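You operate a simulated robot arm through the tools that you are given. There is no shell and no other tool. Be economical: measure what you need, move in short steps, check, and stop when the job is done.

Carry out the task below with a simulated robot arm. There is one attempt and no reset: what you move stays moved.

Task
Put the can marked "W702" from the top of the fitting table on the top of the timber table and the can labelled "W327" on the top of the gauge table. Fetch the cream sponge and set it on the top of the gauge table. Take the white bottle that says "water" from the top of the timber table and put it on the shelf of the rack table. Put the teal pad on the top of the timber table away on the top of the parts table. Put two of the blue wedges from the top of the filler table on the top of the timber table. Do these in any order. Set down upright: can, white bottle, teal pad.

The check looks at the end state, three seconds after you hand in, the way a careful person would. Anything else that was tipped, shoved, dropped, spilled or broken makes it a failure.

Robot
A 6-joint arm with a two-finger gripper on a trunk, on a base that drives. Base frame: it is fixed to the floor where the robot stands at the start and does not move with it; the origin is under the middle of the robot, x ahead of it, y to its left, z up. Readings come in m, degrees, newtons and seconds.
With the tool pointing down near the work surface it reaches from about 0.1 to 0.76 m from the robot's upright axis, wherever it stands. Its first joint turns from -166.0 to 166.0 degrees. Places, roughly: blue wedge (10x5x4 cm) [1.1, 6.6, 0.7]; cream sponge (10x7x5 cm) [0.6, 0.6, 0.8]; shelf of the rack table [1.1, 3, 0.3]; teal pad (5x4x6 cm) [0.4, 0.9, 0.8]; top of the gauge table (124x24 cm) [-1.64, -0.56, 0.8]; top of the parts table [-2.3, 3.8, 0.8]; top of the timber table [0.7, 1.1, 0.8]; white bottle [0.5, 0.75, 0.75]. Payload 2.45 kg.
Tool frame: the origin (TCP) lies between the finger pads and is the grasp point; the fingertips stand 0.026 m ahead of it; z points along the fingers, y is the line along which they close. Largest opening 0.096 m; the body of the gripper starts 0.069 m behind the TCP.
Orientation is told as [roll, pitch, yaw] about the base's x, y, z axes, in that order, counted from this pose: with the fingers straight down and closing along the base's y, the tool's x points along the base's -x, its y along +y and its z along -z.

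Tools
- The arm moves only by the tool jog_arm. Its argument "deltas" is a list that holds one entry, the list of rows, each a list of 6 numbers: the shift along the tool's x, y, z in units of 30 mm (1.0 is 30 mm), then the turn, a rotation vector about the tool's x, y, z in units of 6 degrees (1.0 is 6 degrees). In form: [[[tx, ty, tz, rx, ry, rz], ...]]. A call has 1 to 10 rows; each row shifts and turns the commanded pose from where the row before left it, along the tool's axes as they then stand. "grip" is the finger opening in m, from 0 to 0.096, set as the call begins (left out, the last holds). A call with a number of a shift or a turn outside -1 to 1 is refused whole. Each row takes 0.2 s and may step no farther than 0.05 m and 8.6 degrees from the row before; otherwise, or with a gripper value out of range, the whole call is refused. Where a pose cannot be reached the arm comes as near as it can. A force on the tool above 40 N (or 10 N above the force at the start of the call, whichever is more), or a blocked arm, ends the call early, and 0.2 s more pass. Each finger halts on what it meets, pressing with about 44 N; the grip force reading is that of the motor and also rises with nothing between the fingers. The clock runs only during rows and for 0.2 s after the last one: add rows that do not move to give the fingers time. It gives the time, the measured TCP pose, the force on the tool (base axes), the opening and the grip force at its end, in the units of the frame above (readings bear some noise), with the torque about the TCP (base axes, N m) and any sound that the robot's microphone picked up.
- Cameras (640 x 400 px; columns grow to the right, rows downward): "scene" is now at [0.035, 0.1657, 1.1507]; the picture's right is [0.00, -1.00, 0.00], its down [-0.43, -0.00, -0.90] and it looks along [0.90, 0.00, -0.43] (base axes); focal length 214 px, centre (320, 200). "wrist" rides on the gripper at [0.082, 0.003, -0.098] in the tool frame; the picture's right is [-0.04, 1.00, 0.00], its down [-0.73, -0.03, -0.68] and it looks along [-0.68, -0.03, 0.73] (tool axes); focal length 256 px, centre (320, 200). There is no depth. A picture from a camera that has moved, and an enlarged one, comes with that camera's place and axes in the base frame and with its lens. The place of the scene camera against the robot may be out by one fixed shift of up to 0.025 m in any direction.
- camera(camera): a new picture of that camera. It takes no simulated time.
- move_column(by): slides the trunk up (or, below 0, down) by that many m; the arm and the scene camera ride with it, the base frame stays. It gives what a move gives, with no picture.
- roll_base(legs): drives the robot by 1 to 6 legs, each [ahead, turn to the left] in m and degrees, along the robot's own axes; the way and the turn of a leg run together, so that a leg with both is an arc; at most 1.5 m and 180 degrees a leg. The arm and the cameras ride along, it lands a little off, and it stops where it bumps. It gives what a move gives.
- aim_head(pan, tilt): turns the head with the scene camera to pan (to the left, within 155 degrees either way) and tilt (down, from -29 to 69), counted from straight ahead of the robot. It gives what a move gives.
- close_up(camera, box): a new picture of the part [left, top, right, bottom] of that camera's present view, enlarged. It takes no simulated time.
- finish_job(): hands the job in; it is judged then, once.

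Go step by step. Nothing tells you exact positions but the pictures and the camera data: compare them with the known pose of the tool, close in by small moves and look again before you grip or let go. The budget is 207 turns and 180 pictures, counting those below and the enlarged ones. Unless the task says otherwise, let go and move clear before handing in, and close with one line.

The tools are called after ">>>" by a JSON object that holds its "name" and its "arguments". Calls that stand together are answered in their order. jog_arm: Moves the arm, as the interface text tells. Its arguments: {"type":"object","properties":{"deltas":{"type":"array","items":{"type":"array","items":{"type":"array","items":{"type":"number"}}}},"grip":{"type":"number"}},"required":["deltas"]} The other tools are called the same way: move_column (by) slides the trunk up or down; roll_base (legs) drives the base; aim_head (pan, tilt) turns the head that bears the scene camera; camera (camera) takes a picture; close_up (camera, box) takes an enlarged picture of a part of a camera's view; finish_job () hands the job in.

At the start:

```text
clock: 0.0
tool_pos: [0.2774, 0.2428, 1.0112]
orientation: [0.1, 0.0, 0.0]
ft_force: [-0.7, 0.7, -0.1]
wrist_torque: [-0.01, 0.01, -0.04]
gripper_width: 0.0959
grasp_force: 0.0
trunk travel left (down, up): [-0.15, 0.0]
robot x, y, heading: [0.0044, -0.0009, 0.2]
head pan, tilt: [0.2, 25.3]
```

scene: 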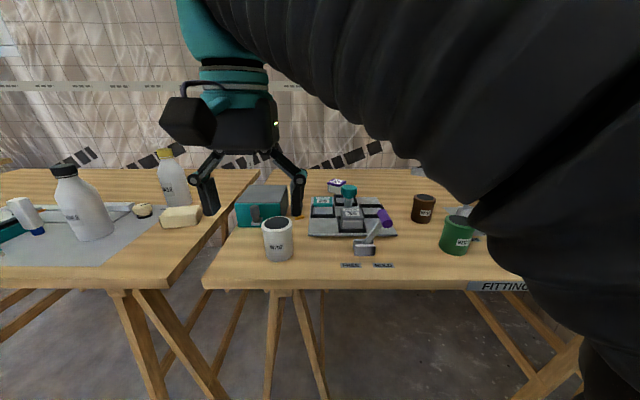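
wrist: 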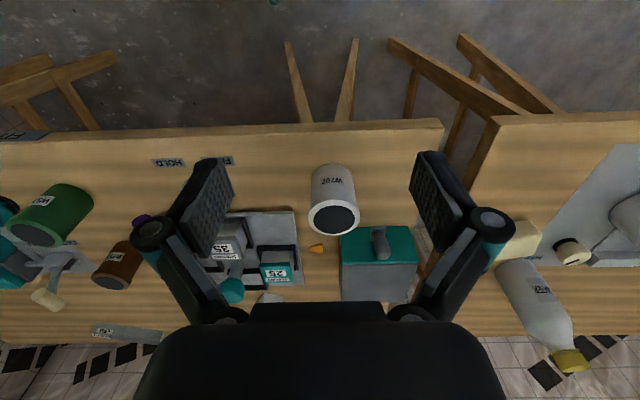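

I see the fitting table ahead with several cans (white, brown, green) and the timber table to the left with bottles and the sponge. I will enlarge to read the labels.

>>> {"name": "close_up", "arguments": {"camera": "scene", "box": [200, 160, 520, 300]}}

>>> {"name": "close_up", "arguments": {"camera": "scene", "box": [0, 130, 240, 280]}}

>>> {"name": "aim_head", "arguments": {"pan": 60, "tilt": 30}}

>>> {"name": "camera", "arguments": {"camera": "scene"}}

```text
2.00 times, centred on (360, 230) of scene
camera zoom: at [0.035, 0.1657, 1.1507], right [0.0, -1.0, 0.0], down [-0.43, 0.0, -0.9], along [0.9, 0.0, -0.43], focal length 429 px, centre (240, 140)
```

zoom: 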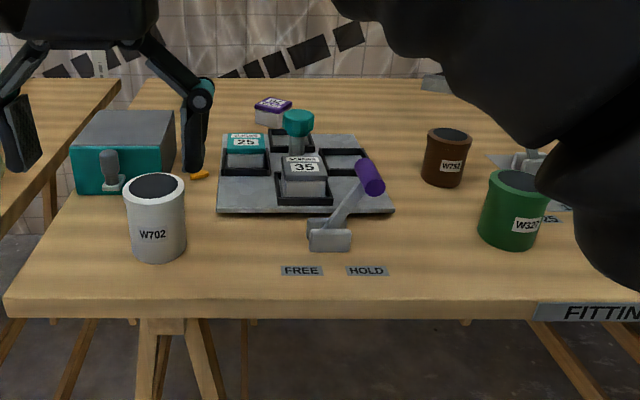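

```text
2.67 times, centred on (120, 205) of scene
camera zoom: at [0.035, 0.1657, 1.1507], right [0.0, -1.0, 0.0], down [-0.43, 0.0, -0.9], along [0.9, 0.0, -0.43], focal length 572 px, centre (853, 187)
```

zoom: 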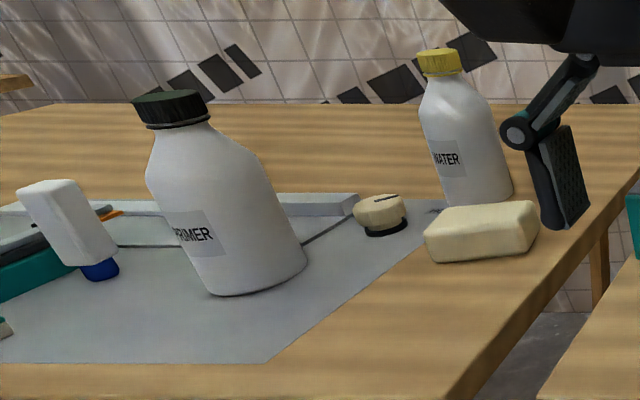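

```text
clock: 1.3
tool_pos: [0.2767, 0.2417, 1.0122]
orientation: [0.0, -0.1, 0.1]
ft_force: [0.8, 0.5, -0.4]
wrist_torque: [0.01, 0.04, 0.0]
gripper_width: 0.0959
grasp_force: 0.0
trunk travel left (down, up): [-0.15, 0.0]
robot x, y, heading: [-0.0002, 0.0017, -0.1]
head pan, tilt: [60.0, 30.0]
```

```text
175 pictures are left
camera scene: at [-0.0118, 0.2437, 1.1432], right [0.87, -0.5, 0.0], down [-0.25, -0.43, -0.87], along [0.43, 0.75, -0.5], focal length 214 px, centre (320, 200)
```

scene: 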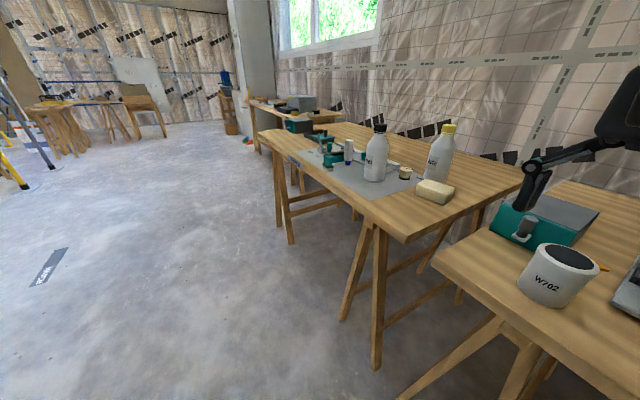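

Timber table lies left of the fitting table, with more tables farther along the wall. I look closer and around.

>>> {"name": "close_up", "arguments": {"camera": "scene", "box": [260, 90, 500, 240]}}

>>> {"name": "close_up", "arguments": {"camera": "scene", "box": [0, 60, 200, 185]}}

>>> {"name": "aim_head", "arguments": {"pan": 150, "tilt": 25}}

>>> {"name": "camera", "arguments": {"camera": "scene"}}

>>> {"name": "aim_head", "arguments": {"pan": -150, "tilt": 25}}

>>> {"name": "camera", "arguments": {"camera": "scene"}}

```text
2.67 times, centred on (380, 165) of scene
camera zoom: at [-0.0118, 0.2437, 1.1432], right [0.87, -0.5, 0.0], down [-0.25, -0.43, -0.87], along [0.43, 0.75, -0.5], focal length 572 px, centre (160, 293)
```

zoom: 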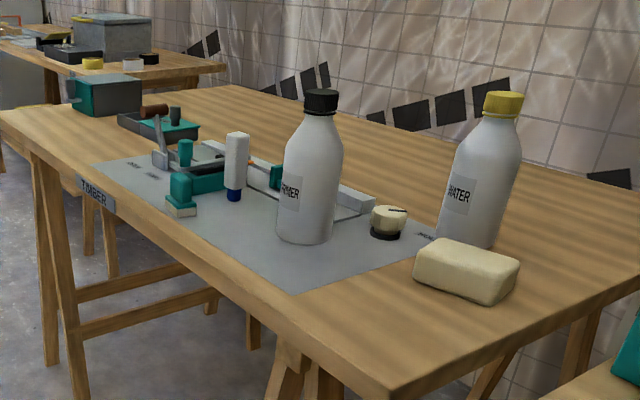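

```text
3.20 times, centred on (100, 122) of scene
camera zoom: at [-0.0118, 0.2437, 1.1432], right [0.87, -0.5, 0.0], down [-0.25, -0.43, -0.87], along [0.43, 0.75, -0.5], focal length 686 px, centre (1024, 448)
```

zoom: 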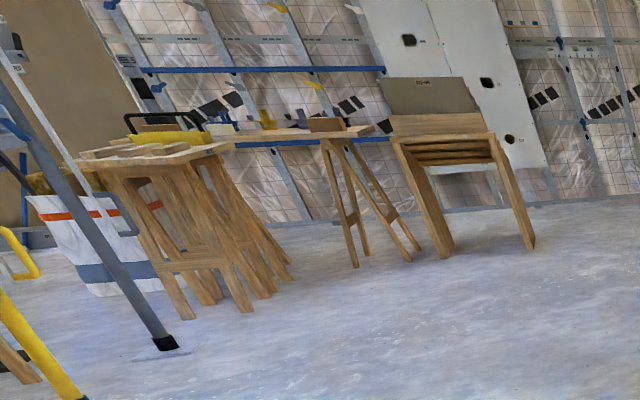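

```text
clock: 3.0
tool_pos: [0.2771, 0.2425, 1.012]
orientation: [0.1, -0.1, 0.0]
ft_force: [-0.4, -0.6, -0.3]
wrist_torque: [0.03, -0.04, 0.0]
gripper_width: 0.0964
grasp_force: 0.1
trunk travel left (down, up): [-0.15, 0.0]
robot x, y, heading: [-0.0013, -0.0025, 0.1]
head pan, tilt: [150.0, 25.0]
```

```text
172 pictures are left
camera scene: at [-0.1369, 0.2115, 1.1512], right [0.5, 0.87, 0.0], down [0.37, -0.21, -0.91], along [-0.78, 0.45, -0.42], focal length 214 px, centre (320, 200)
```

scene: 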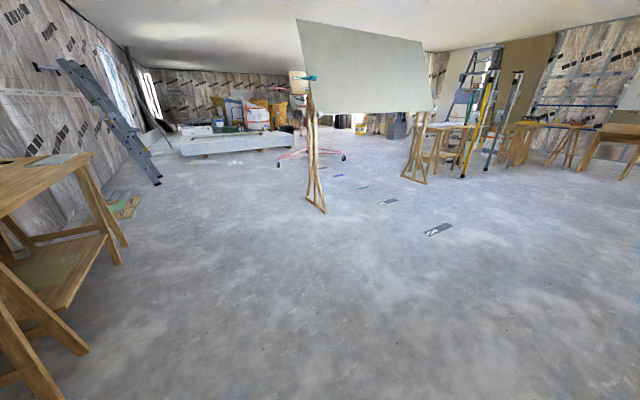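

```text
clock: 7.0
tool_pos: [0.2763, 0.242, 1.011]
orientation: [0.1, -0.1, 0.0]
ft_force: [0.1, 0.0, 0.2]
wrist_torque: [0.01, -0.04, 0.0]
gripper_width: 0.096
grasp_force: 0.0
trunk travel left (down, up): [-0.15, 0.0]
robot x, y, heading: [0.0018, -0.0006, 0.2]
head pan, tilt: [-150.0, 25.0]
```

```text
171 pictures are left
camera scene: at [-0.1369, 0.1193, 1.1512], right [-0.5, 0.87, 0.0], down [0.37, 0.21, -0.91], along [-0.78, -0.45, -0.42], focal length 214 px, centre (320, 200)
```

scene: 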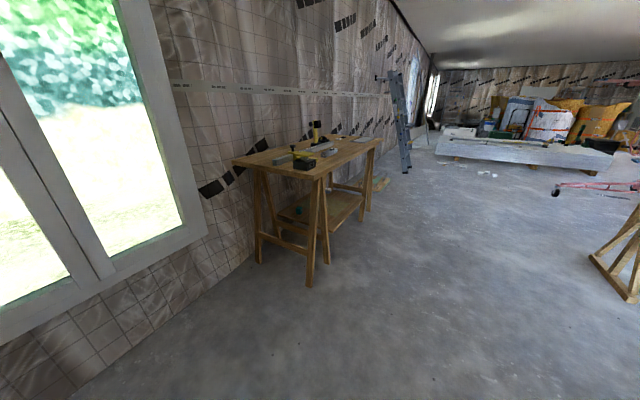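

Behind me to the right is the gauge table, with an ordinary one beyond. I zoom in on it and on the parts table.

>>> {"name": "close_up", "arguments": {"camera": "scene", "box": [220, 110, 400, 222]}}

>>> {"name": "aim_head", "arguments": {"pan": 120, "tilt": 15}}

>>> {"name": "close_up", "arguments": {"camera": "scene", "box": [160, 80, 640, 380]}}

```text
3.56 times, centred on (310, 166) of scene
camera zoom: at [-0.1369, 0.1193, 1.1512], right [-0.5, 0.87, 0.0], down [0.37, 0.21, -0.91], along [-0.78, -0.45, -0.42], focal length 763 px, centre (356, 321)
```

zoom: 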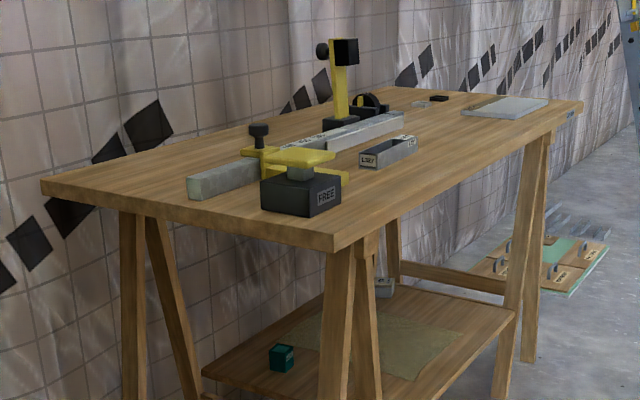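

```text
clock: 10.8
tool_pos: [0.277, 0.2432, 1.0123]
orientation: [0.1, 0.0, 0.0]
ft_force: [-0.3, 0.0, 0.4]
wrist_torque: [0.0, 0.0, 0.03]
gripper_width: 0.096
grasp_force: 0.0
trunk travel left (down, up): [-0.15, 0.0]
robot x, y, heading: [-0.0024, -0.0017, -0.2]
head pan, tilt: [120.0, 15.0]
```

```text
1.33 times, centred on (400, 230) of scene
camera zoom: at [-0.1038, 0.2463, 1.1674], right [0.87, 0.5, 0.0], down [0.13, -0.22, -0.97], along [-0.48, 0.84, -0.26], focal length 286 px, centre (213, 160)
```

zoom: 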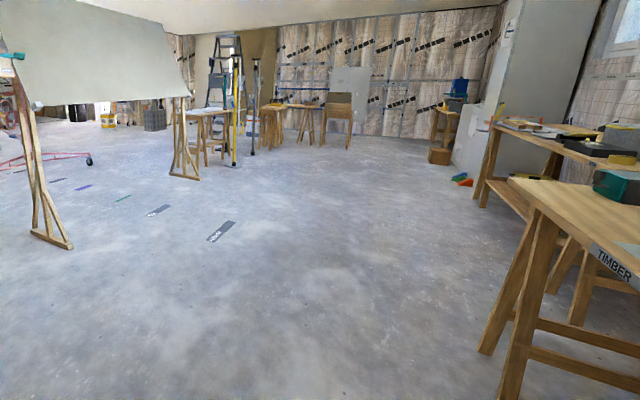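

The gauge table is behind right, the parts table far behind left. First I swing the tool over toward the green can W327 (est. x 0.54, y -0.22).

>>> {"name": "jog_arm", "arguments": {"deltas": [[[-0.2, -1, 0, 0, 0, 0], [-0.2, -1, 0, 0, 0, 0], [-0.2, -1, 0, 0, 0, 0], [-0.2, -1, 0, 0, 0, 0], [-0.2, -1, 0, 0, 0, 0], [-0.2, -1, 0, 0, 0, 0], [-0.2, -1, 0, 0, 0, 0], [-0.2, -1, 0, 0, 0, 0], [-0.2, -1, 0, 0, 0, 0], [-0.2, -1, 0, 0, 0, 0]]]}}

>>> {"name": "jog_arm", "arguments": {"deltas": [[[-0.2, -1, 0, 0, 0, 0], [-0.2, -1, 0, 0, 0, 0], [-0.2, -1, 0, 0, 0, 0], [-0.2, -1, 0, 0, 0, 0], [-0.2, -1, 0, 0, 0, 0], [0, 0, 0, 0, 0, 0]]]}}

>>> {"name": "aim_head", "arguments": {"pan": 0, "tilt": 25}}

>>> {"name": "camera", "arguments": {"camera": "scene"}}

>>> {"name": "camera", "arguments": {"camera": "wrist"}}

```text
clock: 13.0
tool_pos: [0.3366, -0.0566, 1.0086]
orientation: [0.1, -0.1, 0.0]
ft_force: [0.1, 0.8, 0.2]
wrist_torque: [-0.06, -0.02, -0.02]
gripper_width: 0.0961
grasp_force: 0.0
out of reach, approached as far as the arm can: row 5
trunk travel left (down, up): [-0.15, 0.0]
robot x, y, heading: [0.0, -0.0043, -0.0]
head pan, tilt: [120.0, 15.0]
```

```text
clock: 14.4
tool_pos: [0.3674, -0.2074, 1.0066]
orientation: [0.1, 0.0, 0.0]
ft_force: [-0.4, -0.5, 0.3]
wrist_torque: [0.01, 0.03, 0.01]
gripper_width: 0.0961
grasp_force: 0.0
trunk travel left (down, up): [-0.15, 0.0]
robot x, y, heading: [0.0012, 0.0028, 0.1]
head pan, tilt: [120.0, 15.0]
```

```text
clock: 16.4
tool_pos: [0.368, -0.2072, 1.0061]
orientation: [0.1, -0.1, 0.0]
ft_force: [-0.5, -0.6, 0.2]
wrist_torque: [0.0, 0.01, -0.01]
gripper_width: 0.0962
grasp_force: 0.0
trunk travel left (down, up): [-0.15, 0.0]
robot x, y, heading: [-0.0017, 0.0022, -0.2]
head pan, tilt: [0.0, 25.0]
```

```text
168 pictures are left
camera scene: at [0.0351, 0.1653, 1.1513], right [0.0, -1.0, 0.0], down [-0.42, 0.0, -0.91], along [0.91, 0.0, -0.42], focal length 214 px, centre (320, 200)
```

scene: 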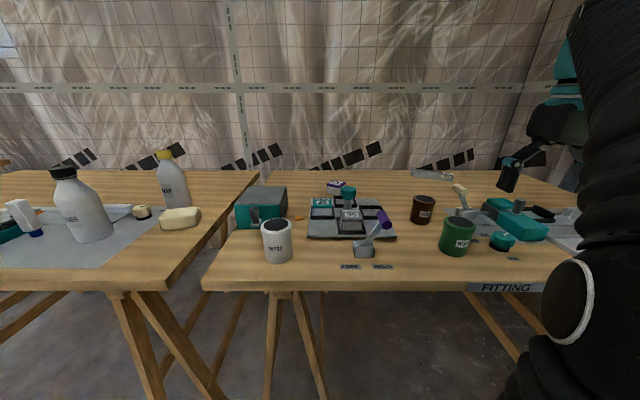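

```text
167 pictures are left
camera wrist: at [0.2859, -0.2029, 1.1063], right [0.04, 1.0, 0.0], down [0.73, -0.03, 0.68], along [0.68, -0.03, -0.73], focal length 256 px, centre (320, 200)
```

wrist: 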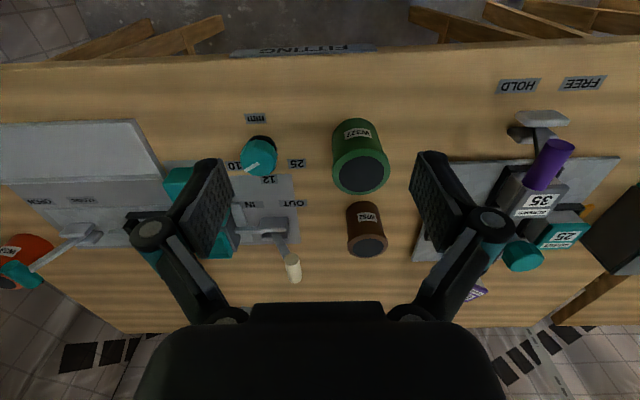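

The green can's top sits at about (0.475, -0.163, 0.855). I move above it and look again.

>>> {"name": "jog_arm", "arguments": {"deltas": [[[-0.9, 0.35, 0.5, 0, 0, 0], [-0.9, 0.35, 0.5, 0, 0, 0], [-0.9, 0.35, 0.5, 0, 0, 0], [-0.87, 0.35, 0.5, 0, 0, 0], [0, 0, 0, 0, 0, 0]]], "grip": 0.096}}

>>> {"name": "camera", "arguments": {"camera": "wrist"}}

>>> {"name": "camera", "arguments": {"camera": "scene"}}

```text
clock: 17.6
tool_pos: [0.4752, -0.1666, 0.9481]
orientation: [0.1, -0.1, 0.0]
ft_force: [0.3, 0.3, 0.4]
wrist_torque: [0.0, 0.0, 0.03]
gripper_width: 0.0962
grasp_force: 0.1
trunk travel left (down, up): [-0.15, 0.0]
robot x, y, heading: [-0.0024, 0.0015, 0.1]
head pan, tilt: [0.0, 25.0]
```

```text
166 pictures are left
camera wrist: at [0.3925, -0.1615, 1.0474], right [0.04, 1.0, 0.0], down [0.73, -0.03, 0.68], along [0.68, -0.03, -0.73], focal length 256 px, centre (320, 200)
```

wrist: 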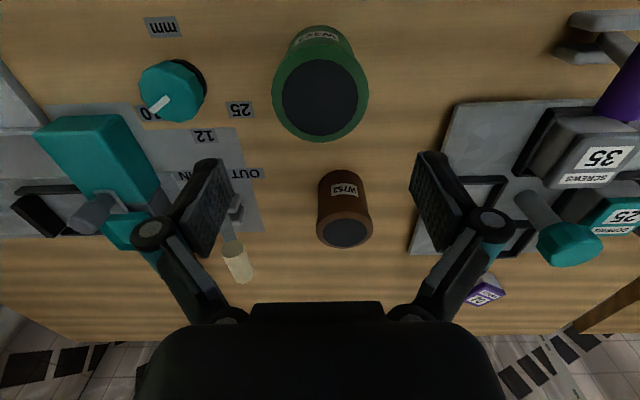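

```text
165 pictures are left
camera scene: at [0.035, 0.1652, 1.1512], right [0.0, -1.0, 0.0], down [-0.42, 0.0, -0.91], along [0.91, 0.0, -0.42], focal length 214 px, centre (320, 200)
```

scene: 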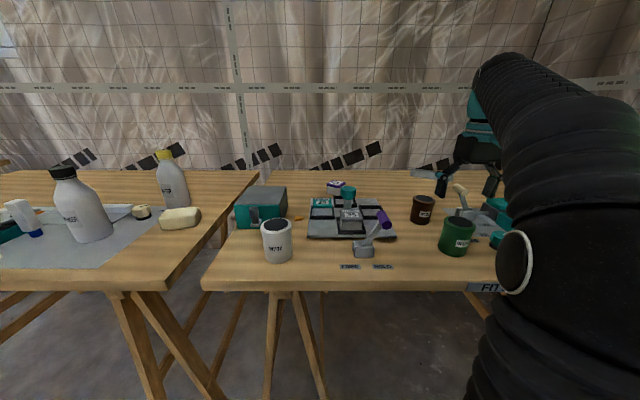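

The can top looks near (0.46, -0.165, 0.865). I descend a bit more to refine.

>>> {"name": "jog_arm", "arguments": {"deltas": [[[0.4, 0, 1, 0, 0, 0], [0, 0, 0, 0, 0, 0]]]}}

>>> {"name": "camera", "arguments": {"camera": "wrist"}}

>>> {"name": "close_up", "arguments": {"camera": "scene", "box": [400, 150, 520, 270]}}

```text
clock: 18.2
tool_pos: [0.4642, -0.1642, 0.9181]
orientation: [0.0, -0.1, 0.1]
ft_force: [0.3, 0.2, -0.7]
wrist_torque: [-0.01, -0.03, -0.02]
gripper_width: 0.0963
grasp_force: 0.1
trunk travel left (down, up): [-0.15, 0.0]
robot x, y, heading: [0.0001, 0.0032, 0.1]
head pan, tilt: [0.0, 25.0]
```

```text
164 pictures are left
camera wrist: at [0.3815, -0.1602, 1.0171], right [0.04, 1.0, 0.0], down [0.73, -0.03, 0.68], along [0.68, -0.03, -0.73], focal length 256 px, centre (320, 200)
```

wrist: 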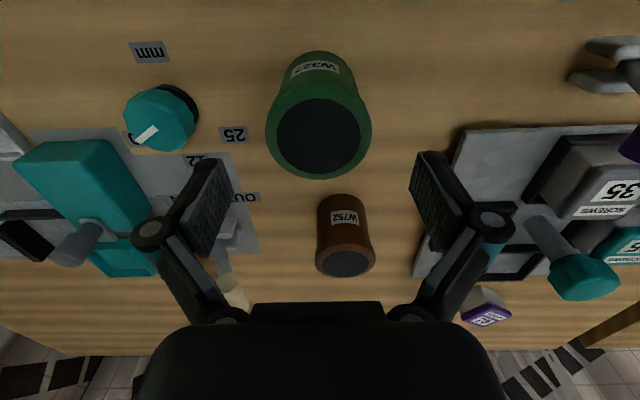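

```text
3.33 times, centred on (460, 210) of scene
camera zoom: at [0.0351, 0.1652, 1.1512], right [0.0, -1.0, 0.0], down [-0.42, 0.0, -0.91], along [0.91, 0.0, -0.42], focal length 715 px, centre (-147, 167)
```

zoom: 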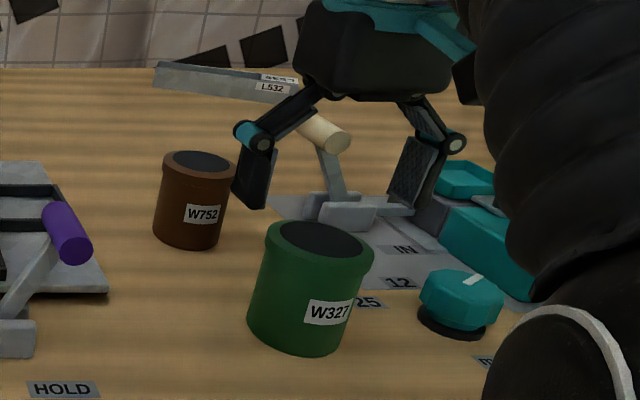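

The can is about 7 cm wide, centred at (0.46, -0.163), with its top near z 0.87. I lower around it and grip.

>>> {"name": "jog_arm", "arguments": {"deltas": [[[0.1, 0, 0.9, 0, 0, 0], [0, 0, 0.9, 0, 0, 0], [0, 0, 0.9, 0, 0, 0], [0, 0, 0, 0, 0, 0]]]}}

>>> {"name": "camera", "arguments": {"camera": "wrist"}}

>>> {"name": "close_up", "arguments": {"camera": "scene", "box": [400, 150, 520, 270]}}

```text
clock: 19.2
tool_pos: [0.4611, -0.163, 0.8376]
orientation: [0.0, 0.0, 0.0]
ft_force: [0.5, 0.5, -1.1]
wrist_torque: [0.03, -0.01, 0.01]
gripper_width: 0.096
grasp_force: 0.0
trunk travel left (down, up): [-0.15, 0.0]
robot x, y, heading: [-0.0002, 0.0028, -0.0]
head pan, tilt: [0.0, 25.0]
```

```text
162 pictures are left
camera wrist: at [0.3784, -0.1595, 0.9367], right [0.04, 1.0, 0.0], down [0.73, -0.03, 0.68], along [0.68, -0.03, -0.73], focal length 256 px, centre (320, 200)
```

wrist: 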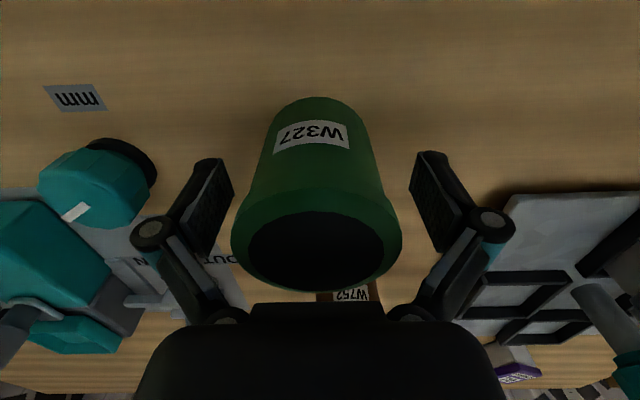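

```text
3.33 times, centred on (460, 210) of scene
camera zoom: at [0.0351, 0.1652, 1.1512], right [0.0, -1.0, 0.0], down [-0.42, 0.0, -0.91], along [0.91, 0.0, -0.42], focal length 715 px, centre (-147, 167)
```

zoom: 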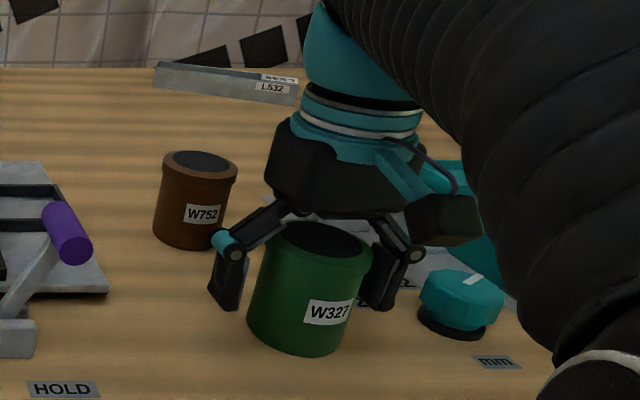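

All consistent: the can centre is at x 0.462. I close the gripper on it.

>>> {"name": "jog_arm", "arguments": {"deltas": [[[0, 0, 0, 0, 0, 0], [0, 0, 0, 0, 0, 0], [0, 0, 0, 0, 0, 0]]], "grip": 0.05}}

>>> {"name": "jog_arm", "arguments": {"deltas": [[[0, 0, -0.3, 0, 0, 0], [0, 0, -0.7, 0, 0, 0], [0, 0, -1, 0, 0, 0], [0, 0, -1, 0, 0, 0], [0, 0, -1, 0, 0, 0], [0, 0, -1, 0, 0, 0]]]}}

>>> {"name": "camera", "arguments": {"camera": "wrist"}}

>>> {"name": "camera", "arguments": {"camera": "scene"}}

```text
clock: 20.0
tool_pos: [0.4616, -0.1647, 0.8383]
orientation: [0.0, -0.2, 0.0]
ft_force: [2.5, -3.0, 11.9]
wrist_torque: [0.08, 0.15, 0.0]
gripper_width: 0.0634
grasp_force: 43.8
trunk travel left (down, up): [-0.15, 0.0]
robot x, y, heading: [0.0015, 0.0041, 0.0]
head pan, tilt: [0.0, 25.0]
```

```text
clock: 21.4
tool_pos: [0.4603, -0.1641, 0.9877]
orientation: [0.1, 0.0, 0.0]
ft_force: [0.5, -0.1, -2.4]
wrist_torque: [0.03, -0.01, 0.02]
gripper_width: 0.0626
grasp_force: 44.2
trunk travel left (down, up): [-0.15, 0.0]
robot x, y, heading: [-0.001, -0.0013, 0.2]
head pan, tilt: [0.0, 25.0]
```

```text
160 pictures are left
camera wrist: at [0.3788, -0.1599, 1.0867], right [0.04, 1.0, 0.0], down [0.73, -0.03, 0.68], along [0.68, -0.03, -0.73], focal length 256 px, centre (320, 200)
```

wrist: 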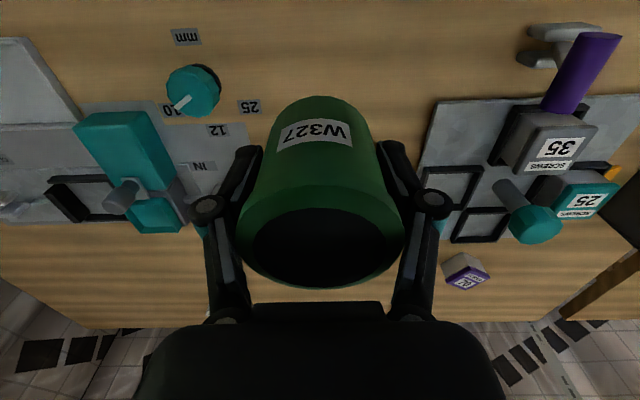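

```text
159 pictures are left
camera scene: at [0.0351, 0.1652, 1.1512], right [0.0, -1.0, 0.0], down [-0.42, 0.0, -0.91], along [0.91, 0.0, -0.42], focal length 214 px, centre (320, 200)
```

scene: 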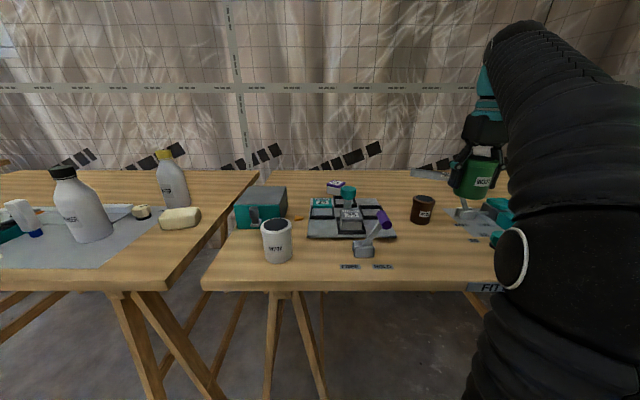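

Can held and clear. I retract the arm, back up along x and turn right to face the gauge table (its front edge is near y = -0.38).

>>> {"name": "jog_arm", "arguments": {"deltas": [[[0.9, 0.6, 0, 0, 0, 0], [0.9, 0.6, 0, 0, 0, 0], [0.9, 0.6, 0, 0, 0, 0], [0.9, 0.6, 0, 0, 0, 0], [0.9, 0.6, 0, 0, 0, 0], [0, 0, 0, 0, 0, 0]]]}}

>>> {"name": "roll_base", "arguments": {"legs": [[-1.2, 0], [-0.52, 0], [0, -90]]}}

>>> {"name": "aim_head", "arguments": {"pan": 0, "tilt": 35}}

>>> {"name": "camera", "arguments": {"camera": "scene"}}

>>> {"name": "camera", "arguments": {"camera": "wrist"}}

```text
clock: 22.8
tool_pos: [0.3238, -0.0767, 0.9864]
orientation: [0.0, 0.1, 0.0]
ft_force: [0.3, 0.0, -2.0]
wrist_torque: [0.02, 0.03, 0.03]
gripper_width: 0.062
grasp_force: 44.6
trunk travel left (down, up): [-0.15, 0.0]
robot x, y, heading: [0.0018, 0.0014, 0.1]
head pan, tilt: [0.0, 25.0]
```

```text
clock: 35.4
tool_pos: [-1.819, -0.3133, 0.9859]
orientation: [0.1, -0.1, -92.5]
ft_force: [0.8, -0.1, -1.1]
wrist_torque: [-0.05, -0.01, 0.01]
gripper_width: 0.0607
grasp_force: 43.4
trunk travel left (down, up): [-0.15, 0.0]
robot x, y, heading: [-1.7314, 0.0043, -92.3]
head pan, tilt: [0.0, 25.0]
```

```text
clock: 36.2
tool_pos: [-1.8194, -0.3125, 0.9871]
orientation: [0.1, -0.1, -92.5]
ft_force: [0.4, 1.1, -1.7]
wrist_torque: [0.02, 0.02, 0.05]
gripper_width: 0.0603
grasp_force: 44.0
trunk travel left (down, up): [-0.15, 0.0]
robot x, y, heading: [-1.7305, 0.0041, -92.4]
head pan, tilt: [0.0, 35.0]
```

```text
158 pictures are left
camera scene: at [-1.5699, -0.0204, 1.1355], right [-1.0, 0.04, 0.0], down [0.03, 0.57, -0.82], along [-0.04, -0.82, -0.57], focal length 214 px, centre (320, 200)
```

scene: 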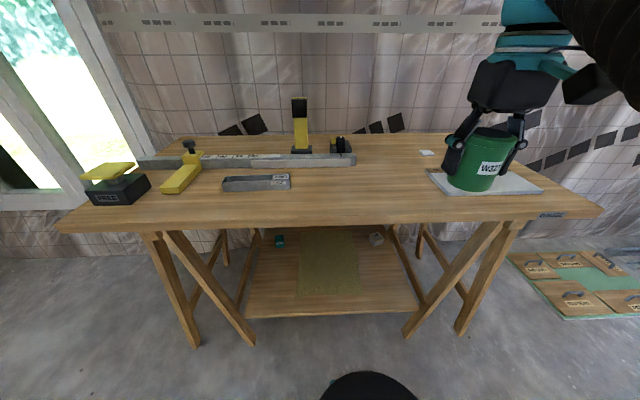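

```text
157 pictures are left
camera wrist: at [-1.8128, -0.2307, 1.0861], right [1.0, -0.08, 0.0], down [-0.06, -0.73, 0.68], along [-0.06, -0.68, -0.73], focal length 256 px, centre (320, 200)
```

wrist: 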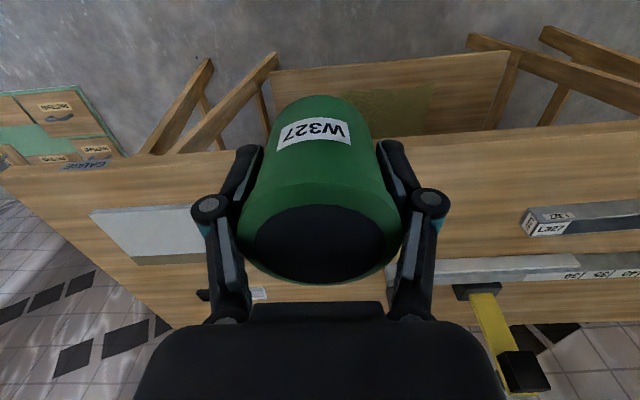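

The clear spot is between bar L327 and the plate; I'll place the can at about (-1.61, -0.52) and keep room for the sponge at -1.78.

>>> {"name": "jog_arm", "arguments": {"deltas": [[[-0.825, 0.906, 0, 0, 0, 0], [-0.825, 0.906, 0, 0, 0, 0], [-0.825, 0.906, 0, 0, 0, 0], [-0.825, 0.906, 0, 0, 0, 0], [-0.825, 0.906, 0, 0, 0, 0], [-0.825, 0.906, 0, 0, 0, 0], [-0.825, 0.906, 0, 0, 0, 0], [-0.825, 0.906, 0, 0, 0, 0], [0, 0, 0, 0, 0, 0]]]}}

>>> {"name": "jog_arm", "arguments": {"deltas": [[[0, 0, 1, 0, 0, 0], [0, 0, 1, 0, 0, 0], [0, 0, 1, 0, 0, 0], [0, 0, 1, 0, 0, 0], [0, 0, 0, 0, 0, 0]]]}}

>>> {"name": "camera", "arguments": {"camera": "scene"}}

>>> {"name": "camera", "arguments": {"camera": "wrist"}}

```text
clock: 38.2
tool_pos: [-1.6123, -0.5184, 0.9852]
orientation: [0.2, -0.4, -92.5]
ft_force: [0.0, 0.2, -2.0]
wrist_torque: [-0.03, 0.02, 0.02]
gripper_width: 0.0607
grasp_force: 44.1
out of reach, approached as far as the arm can: row 8
trunk travel left (down, up): [-0.15, 0.0]
robot x, y, heading: [-1.7293, 0.0074, -92.2]
head pan, tilt: [0.0, 35.0]
```

```text
clock: 39.4
tool_pos: [-1.6131, -0.5199, 0.8637]
orientation: [0.1, -0.2, -92.5]
ft_force: [0.1, 0.2, -1.7]
wrist_torque: [-0.05, 0.02, 0.01]
gripper_width: 0.0605
grasp_force: 44.1
trunk travel left (down, up): [-0.15, 0.0]
robot x, y, heading: [-1.7251, 0.0057, -92.6]
head pan, tilt: [0.0, 35.0]
```

```text
156 pictures are left
camera scene: at [-1.5698, -0.0205, 1.1355], right [-1.0, 0.04, 0.0], down [0.03, 0.57, -0.82], along [-0.04, -0.82, -0.57], focal length 214 px, centre (320, 200)
```

scene: 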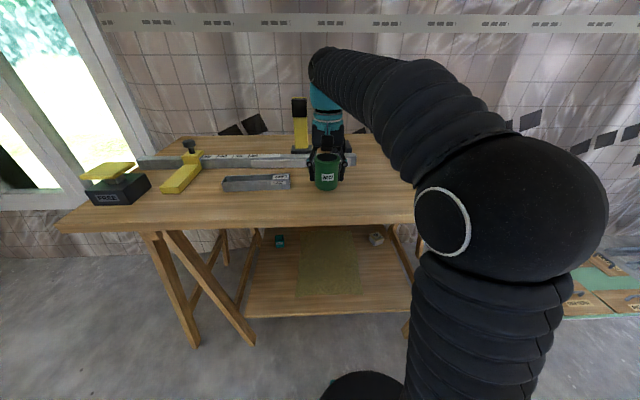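

```text
155 pictures are left
camera wrist: at [-1.6054, -0.4368, 0.9625], right [1.0, -0.08, 0.0], down [-0.06, -0.73, 0.68], along [-0.06, -0.68, -0.73], focal length 256 px, centre (320, 200)
```

wrist: 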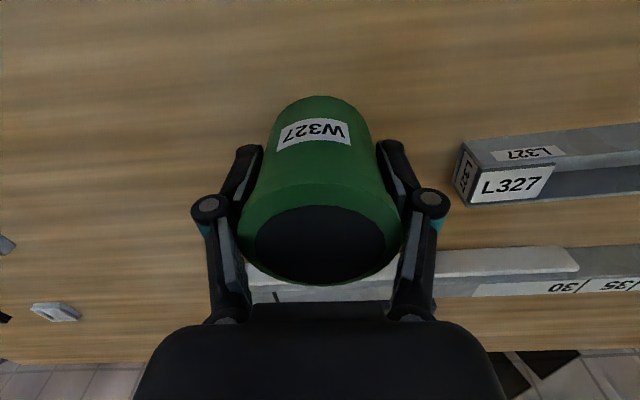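

Good clearance to the bar. I descend in small steps until the can touches.

>>> {"name": "jog_arm", "arguments": {"deltas": [[[0, 0, 0.3, 0, 0, 0], [0, 0, 0.3, 0, 0, 0], [0, 0, 0, 0, 0, 0]]]}}

>>> {"name": "close_up", "arguments": {"camera": "scene", "box": [280, 130, 380, 210]}}

```text
clock: 40.2
tool_pos: [-1.612, -0.5179, 0.8445]
orientation: [0.2, -0.1, -92.5]
ft_force: [1.0, -0.2, -1.1]
wrist_torque: [0.01, 0.0, -0.05]
gripper_width: 0.0609
grasp_force: 43.7
trunk travel left (down, up): [-0.15, 0.0]
robot x, y, heading: [-1.7276, 0.0081, -92.5]
head pan, tilt: [0.0, 35.0]
```

```text
5.00 times, centred on (330, 170) of scene
camera zoom: at [-1.5698, -0.0204, 1.1355], right [-1.0, 0.04, 0.0], down [0.03, 0.57, -0.82], along [-0.04, -0.82, -0.57], focal length 1072 px, centre (270, 350)
```

zoom: 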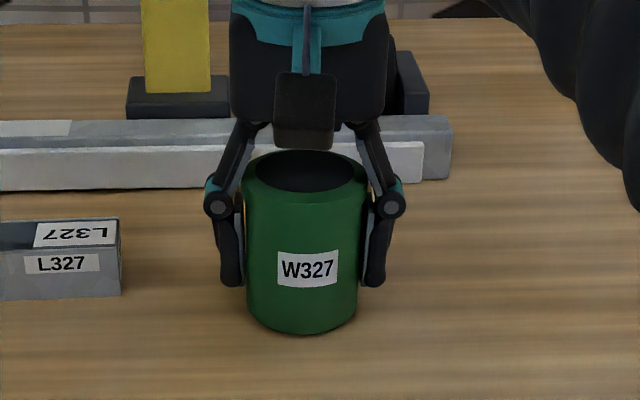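

Nearly touching. A few finer steps.

>>> {"name": "jog_arm", "arguments": {"deltas": [[[0, 0, 0.1, 0, 0, 0], [0, 0, 0.1, 0, 0, 0], [0, 0, 0, 0, 0, 0]]]}}

>>> {"name": "jog_arm", "arguments": {"deltas": [[[0, 0, 0.08, 0, 0, 0], [0, 0, 0, 0, 0, 0]]]}}

```text
clock: 41.0
tool_pos: [-1.611, -0.5191, 0.8414]
orientation: [0.1, -0.3, -92.7]
ft_force: [-0.3, -6.1, 28.0]
wrist_torque: [0.23, 0.53, 0.11]
gripper_width: 0.0605
grasp_force: 44.4
trunk travel left (down, up): [-0.15, 0.0]
robot x, y, heading: [-1.731, 0.0069, -92.8]
head pan, tilt: [0.0, 35.0]
```

```text
clock: 41.3
tool_pos: [-1.6108, -0.5192, 0.8408]
orientation: [0.2, -0.5, -92.7]
ft_force: [-1.4, 3.3, 13.7]
wrist_torque: [0.54, 0.22, 0.0]
gripper_width: 0.0603
grasp_force: 43.9
trunk travel left (down, up): [-0.15, 0.0]
robot x, y, heading: [-1.7262, 0.0017, -92.6]
head pan, tilt: [0.0, 35.0]
stopped in row 1: the force on the tool passed its limit at 44 N (the readings are from after the stop); the commanded pose is now the measured one
```

Contact at z 0.841. I open and rise straight up.

>>> {"name": "jog_arm", "arguments": {"deltas": [[[0, 0, 0, 0, 0, 0], [0, 0, 0, 0, 0, 0], [0, 0, 0, 0, 0, 0]]], "grip": 0.096}}

>>> {"name": "jog_arm", "arguments": {"deltas": [[[0, 0, -0.5, 0, 0, 0], [0, 0, -1, 0, 0, 0], [0, 0, -1, 0, 0, 0], [0, 0, -1, 0, 0, 0], [0, 0, -1, 0, 0, 0], [0, 0, -0.5, 0, 0, 0]]]}}

>>> {"name": "close_up", "arguments": {"camera": "scene", "box": [240, 100, 440, 225]}}

```text
clock: 42.1
tool_pos: [-1.6108, -0.5198, 0.8398]
orientation: [0.2, -0.5, -92.5]
ft_force: [0.0, 0.1, 1.4]
wrist_torque: [-0.01, 0.03, -0.01]
gripper_width: 0.0958
grasp_force: 0.0
trunk travel left (down, up): [-0.15, 0.0]
robot x, y, heading: [-1.7284, 0.0078, -92.5]
head pan, tilt: [0.0, 35.0]
```

```text
clock: 43.5
tool_pos: [-1.612, -0.5178, 0.987]
orientation: [0.2, -0.7, -92.6]
ft_force: [0.4, -0.2, -1.4]
wrist_torque: [0.01, 0.01, -0.05]
gripper_width: 0.096
grasp_force: 0.0
out of reach, approached as far as the arm can: row 6
trunk travel left (down, up): [-0.15, 0.0]
robot x, y, heading: [-1.7286, 0.0105, -92.6]
head pan, tilt: [0.0, 35.0]
```

```text
3.20 times, centred on (340, 162) of scene
camera zoom: at [-1.5698, -0.0206, 1.1354], right [-1.0, 0.04, 0.0], down [0.03, 0.57, -0.82], along [-0.04, -0.82, -0.57], focal length 686 px, centre (256, 320)
```

zoom: 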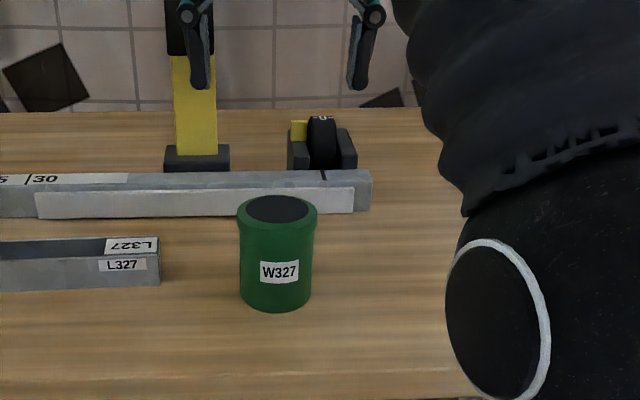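

W327 stands well. Now I retract and drive back to about (-0.05, 0.45), facing both the sponge and the W702 can.

>>> {"name": "jog_arm", "arguments": {"deltas": [[[0.9, -0.2, 0, 0, 0, 0], [0.9, -0.2, 0, 0, 0, 0], [0.9, -0.2, 0, 0, 0, 0], [0.9, -0.2, 0, 0, 0, 0], [0.9, -0.2, 0, 0, 0, 0], [0.9, -0.2, 0, 0, 0, 0], [0.9, -0.2, 0, 0, 0, 0]]]}}

>>> {"name": "roll_base", "arguments": {"legs": [[0, 107.4], [0.9, 0], [0.83, 0], [0, -14.9]]}}

>>> {"name": "aim_head", "arguments": {"pan": 0, "tilt": 35}}

>>> {"name": "camera", "arguments": {"camera": "scene"}}

>>> {"name": "camera", "arguments": {"camera": "wrist"}}

```text
clock: 45.1
tool_pos: [-1.6457, -0.327, 0.9859]
orientation: [0.2, -0.4, -92.6]
ft_force: [0.1, -1.2, -0.3]
wrist_torque: [0.05, -0.02, 0.03]
gripper_width: 0.0962
grasp_force: 0.0
trunk travel left (down, up): [-0.15, 0.0]
robot x, y, heading: [-1.7309, 0.0082, -92.6]
head pan, tilt: [0.0, 35.0]
```

```text
clock: 59.1
tool_pos: [0.2611, 0.4624, 0.9849]
orientation: [0.2, -0.5, -2.9]
ft_force: [0.8, -0.1, -0.5]
wrist_torque: [0.01, 0.01, -0.01]
gripper_width: 0.0958
grasp_force: 0.0
trunk travel left (down, up): [-0.15, 0.0]
robot x, y, heading: [-0.0742, 0.3801, -2.8]
head pan, tilt: [0.0, 35.0]
```

```text
clock: 59.7
tool_pos: [0.2599, 0.4622, 0.9851]
orientation: [0.2, -0.5, -2.8]
ft_force: [0.2, 0.5, 0.0]
wrist_torque: [0.02, 0.01, 0.01]
gripper_width: 0.0961
grasp_force: 0.0
trunk travel left (down, up): [-0.15, 0.0]
robot x, y, heading: [-0.0743, 0.3766, -2.7]
head pan, tilt: [0.0, 35.0]
```

```text
152 pictures are left
camera scene: at [-0.0354, 0.5433, 1.1355], right [-0.05, -1.0, 0.0], down [-0.57, 0.03, -0.82], along [0.82, -0.04, -0.57], focal length 214 px, centre (320, 200)
```

scene: 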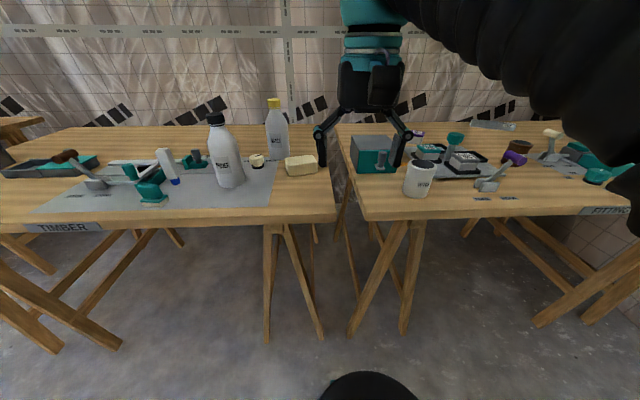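

```text
151 pictures are left
camera wrist: at [0.1776, 0.4703, 1.0844], right [0.09, 1.0, 0.0], down [0.73, -0.07, 0.69], along [0.68, -0.06, -0.73], focal length 256 px, centre (320, 200)
```

wrist: 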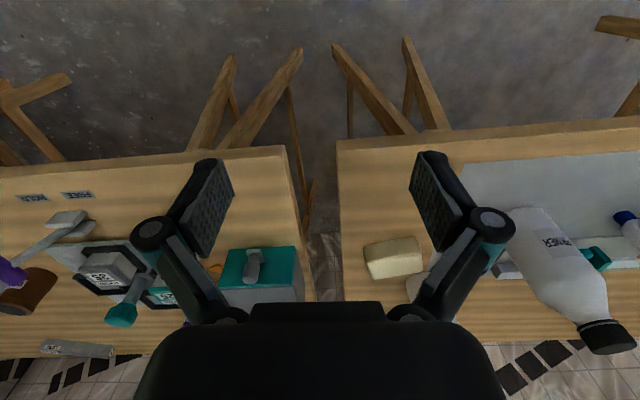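

The sponge is near (0.57, 0.56), long side along y, so I'll grip it along x. I move above it and turn the tool by 90°.

>>> {"name": "jog_arm", "arguments": {"deltas": [[[-1, 0.38, 0, 0, 0, 0], [-1, 0.38, 0, 0, 0, 0], [-1, 0.38, 0, 0, 0, 0], [-1, 0.38, 0, 0, 0, 0], [-1, 0.38, 0, 0, 0, 0], [-1, 0.38, 0, 0, 0, 0], [-1, 0.38, 0, 0, 0, 0], [-1, 0.38, 0, 0, 0, 0], [-1, 0.38, 0, 0, 0, 0], [-1, 0.38, 0, 0, 0, 0]]]}}

>>> {"name": "jog_arm", "arguments": {"deltas": [[[0, 0, 0, 0, 0, -1], [0, 0, 0, 0, 0, -1], [0, 0, 0, 0, 0, -1], [0, 0, 0, 0, 0, -1], [0, 0, 0, 0, 0, -1], [0, 0, 0, 0, 0, -1], [0, 0, 0, 0, 0, -1], [0, 0, 0, 0, 0, -1]]]}}

>>> {"name": "jog_arm", "arguments": {"deltas": [[[0, 0, 0, 0, 0, -1], [0, 0, 0, 0, 0, -1], [0, 0, 0, 0, 0, -1], [0, 0, 0, 0, 0, -1], [0, 0, 0, 0, 0, -1], [0, 0, 0, 0, 0, -1], [0, 0, 0, 0, 0, -1], [0, 0, 0, 0, 0, -0.5], [0, 0, 0, 0, 0, 0]]]}}

>>> {"name": "camera", "arguments": {"camera": "wrist"}}

>>> {"name": "camera", "arguments": {"camera": "scene"}}

```text
clock: 61.9
tool_pos: [0.5347, 0.5524, 0.9346]
orientation: [0.2, -0.6, -2.9]
ft_force: [-1.0, -0.3, 0.0]
wrist_torque: [0.03, -0.03, 0.02]
gripper_width: 0.0961
grasp_force: 0.0
out of reach, approached as far as the arm can: row 7, 8, 9, 10
trunk travel left (down, up): [-0.15, 0.0]
robot x, y, heading: [-0.074, 0.3802, -2.8]
head pan, tilt: [0.0, 35.0]
```

```text
clock: 63.7
tool_pos: [0.5334, 0.5506, 0.9363]
orientation: [-0.2, -0.5, 45.4]
ft_force: [-0.2, -0.1, 0.0]
wrist_torque: [0.0, 0.01, -0.02]
gripper_width: 0.096
grasp_force: 0.1
trunk travel left (down, up): [-0.15, 0.0]
robot x, y, heading: [-0.0745, 0.3785, -2.9]
head pan, tilt: [0.0, 35.0]
```

```text
clock: 65.7
tool_pos: [0.5343, 0.5505, 0.9346]
orientation: [-0.6, -0.2, 90.2]
ft_force: [0.0, -0.2, -0.5]
wrist_torque: [0.03, -0.01, 0.01]
gripper_width: 0.0958
grasp_force: 0.1
trunk travel left (down, up): [-0.15, 0.0]
robot x, y, heading: [-0.0729, 0.3803, -2.7]
head pan, tilt: [0.0, 35.0]
```

```text
150 pictures are left
camera wrist: at [0.5304, 0.4701, 1.0342], right [-1.0, 0.04, -0.01], down [0.02, 0.73, 0.68], along [0.03, 0.68, -0.73], focal length 256 px, centre (320, 200)
```

wrist: 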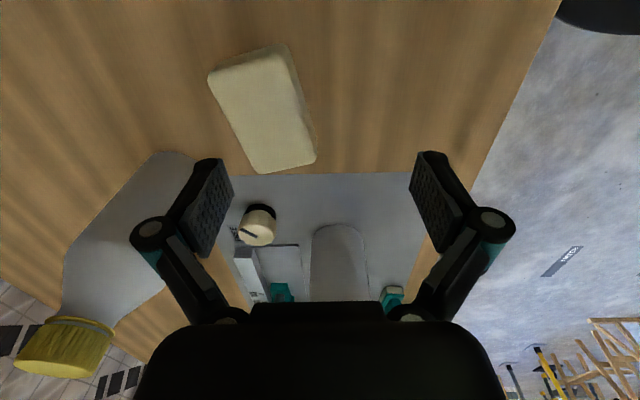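

```text
149 pictures are left
camera scene: at [-0.0353, 0.5434, 1.1355], right [-0.05, -1.0, 0.0], down [-0.57, 0.03, -0.82], along [0.82, -0.04, -0.57], focal length 214 px, centre (320, 200)
```

scene: 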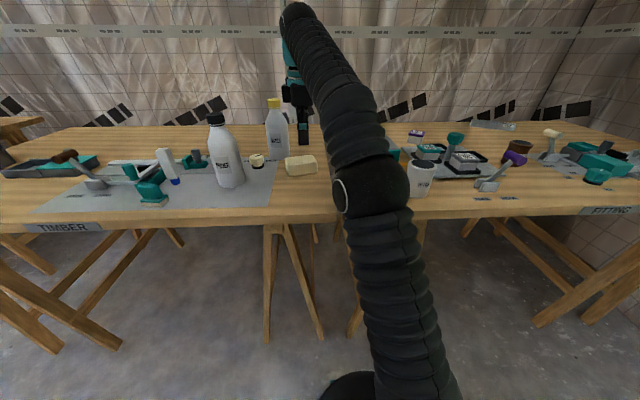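

The sponge is skewed about 10°, centred near (0.58, 0.55). I turn to match and shift over it.

>>> {"name": "jog_arm", "arguments": {"deltas": [[[0, 0, 0, 0, 0, -0.8], [0, 0, 0, 0, 0, -0.8], [0.12, -0.7, 0.5, 0, 0, 0], [0.12, -0.7, 0.5, 0, 0, 0], [0, 0, 0, 0, 0, 0]]]}}

>>> {"name": "camera", "arguments": {"camera": "wrist"}}

>>> {"name": "close_up", "arguments": {"camera": "scene", "box": [240, 80, 360, 190]}}

```text
clock: 66.9
tool_pos: [0.5749, 0.551, 0.9044]
orientation: [-0.7, -0.1, 99.9]
ft_force: [-0.2, -0.6, 0.5]
wrist_torque: [0.02, 0.03, 0.04]
gripper_width: 0.0959
grasp_force: 0.0
out of reach, approached as far as the arm can: row 4
trunk travel left (down, up): [-0.15, 0.0]
robot x, y, heading: [-0.0735, 0.3754, -2.8]
head pan, tilt: [0.0, 35.0]
```

```text
148 pictures are left
camera wrist: at [0.5841, 0.471, 1.0033], right [-0.99, -0.13, -0.01], down [-0.1, 0.73, 0.68], along [-0.08, 0.68, -0.73], focal length 256 px, centre (320, 200)
```

wrist: 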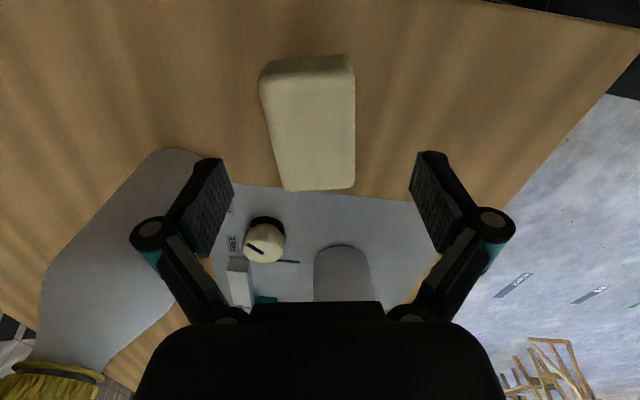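

```text
3.64 times, centred on (300, 135) of scene
camera zoom: at [-0.0354, 0.5434, 1.1355], right [-0.05, -1.0, 0.0], down [-0.57, 0.03, -0.82], along [0.82, -0.04, -0.57], focal length 780 px, centre (393, 436)
```

zoom: 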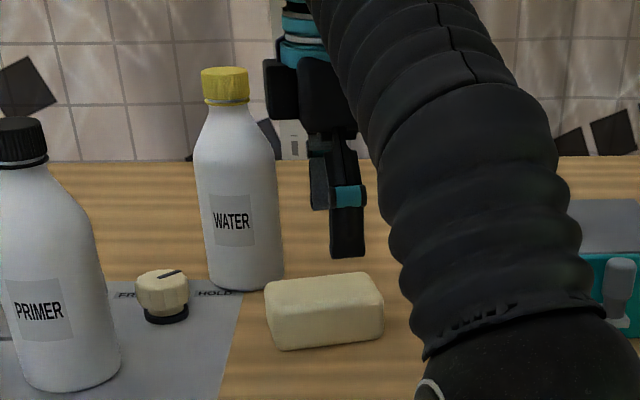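

Aligned. I shift 7 mm and lower around the sponge.

>>> {"name": "jog_arm", "arguments": {"deltas": [[[0, -0.23, 0.3, 0, 0, 0], [0, 0, 0.9, 0, 0, 0], [0, 0, 0.9, 0, 0, 0], [0, 0, 0, 0, 0, 0]]]}}

>>> {"name": "camera", "arguments": {"camera": "wrist"}}

>>> {"name": "close_up", "arguments": {"camera": "scene", "box": [240, 80, 360, 190]}}

```text
clock: 67.9
tool_pos: [0.5826, 0.5516, 0.8398]
orientation: [-0.5, 0.0, 99.7]
ft_force: [0.5, -0.4, -0.3]
wrist_torque: [-0.02, -0.05, -0.02]
gripper_width: 0.0961
grasp_force: 0.0
trunk travel left (down, up): [-0.15, 0.0]
robot x, y, heading: [-0.0706, 0.3793, -2.9]
head pan, tilt: [0.0, 35.0]
```

```text
146 pictures are left
camera wrist: at [0.5922, 0.4719, 0.94], right [-0.99, -0.13, -0.01], down [-0.1, 0.73, 0.68], along [-0.08, 0.68, -0.73], focal length 256 px, centre (320, 200)
```

wrist: 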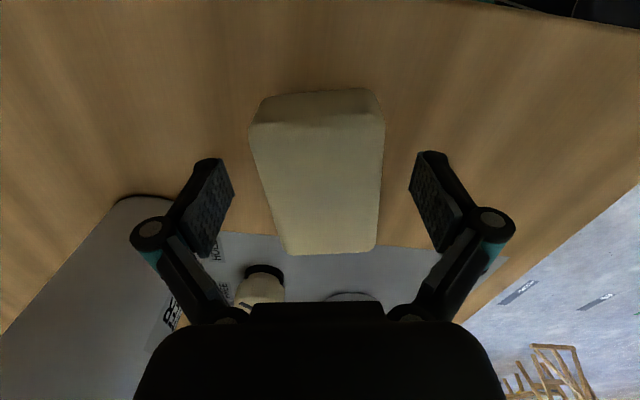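

```text
3.64 times, centred on (300, 135) of scene
camera zoom: at [-0.0353, 0.5434, 1.1355], right [-0.05, -1.0, 0.0], down [-0.57, 0.03, -0.82], along [0.82, -0.04, -0.57], focal length 780 px, centre (393, 436)
```

zoom: 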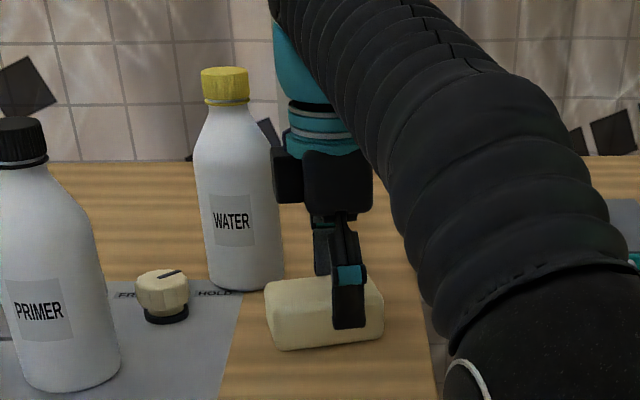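

Centred on the sponge. I lower slightly, close and lift.

>>> {"name": "jog_arm", "arguments": {"deltas": [[[0, 0, 0.3, 0, 0, 0], [0, 0, 0, 0, 0, 0]]]}}

>>> {"name": "jog_arm", "arguments": {"deltas": [[[0, 0, 0, 0, 0, 0], [0, 0, 0, 0, 0, 0], [0, 0, 0, 0, 0, 0]]], "grip": 0.05}}

>>> {"name": "jog_arm", "arguments": {"deltas": [[[0, 0, -0.5, 0, 0, 0], [0, 0, -1, 0, 0, 0], [0, 0, -1, 0, 0, 0], [0, 0, 0, 0, 0, 0]]]}}

>>> {"name": "camera", "arguments": {"camera": "wrist"}}

```text
clock: 68.5
tool_pos: [0.5824, 0.5528, 0.8313]
orientation: [-0.5, -0.2, 99.8]
ft_force: [-0.5, -0.2, 0.3]
wrist_torque: [-0.01, -0.04, 0.0]
gripper_width: 0.0962
grasp_force: 0.1
trunk travel left (down, up): [-0.15, 0.0]
robot x, y, heading: [-0.0734, 0.3803, -2.6]
head pan, tilt: [0.0, 35.0]
```

```text
clock: 69.3
tool_pos: [0.5817, 0.5528, 0.8325]
orientation: [-0.5, -0.1, 99.7]
ft_force: [-0.4, -0.8, 3.9]
wrist_torque: [0.08, 0.17, 0.1]
gripper_width: 0.0616
grasp_force: 43.8
trunk travel left (down, up): [-0.15, 0.0]
robot x, y, heading: [-0.0747, 0.3768, -2.7]
head pan, tilt: [0.0, 35.0]
```

```text
clock: 70.3
tool_pos: [0.5776, 0.5501, 0.9013]
orientation: [-0.6, -0.1, 99.6]
ft_force: [0.1, -0.5, -0.8]
wrist_torque: [-0.02, 0.0, -0.03]
gripper_width: 0.0614
grasp_force: 44.5
out of reach, approached as far as the arm can: row 3
trunk travel left (down, up): [-0.15, 0.0]
robot x, y, heading: [-0.074, 0.378, -2.9]
head pan, tilt: [0.0, 35.0]
```

```text
144 pictures are left
camera wrist: at [0.5869, 0.4698, 1.0008], right [-0.99, -0.13, -0.01], down [-0.1, 0.73, 0.68], along [-0.08, 0.68, -0.73], focal length 256 px, centre (320, 200)
```

wrist: 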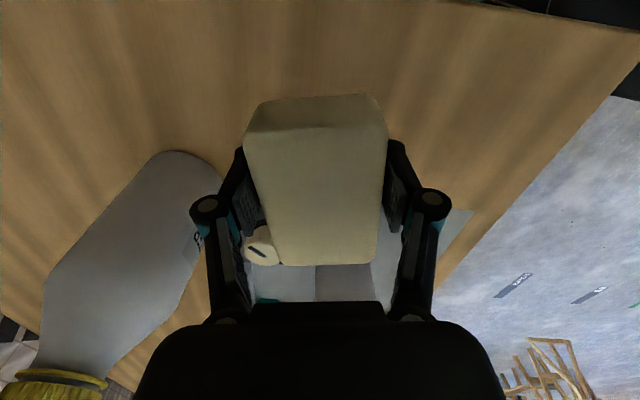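

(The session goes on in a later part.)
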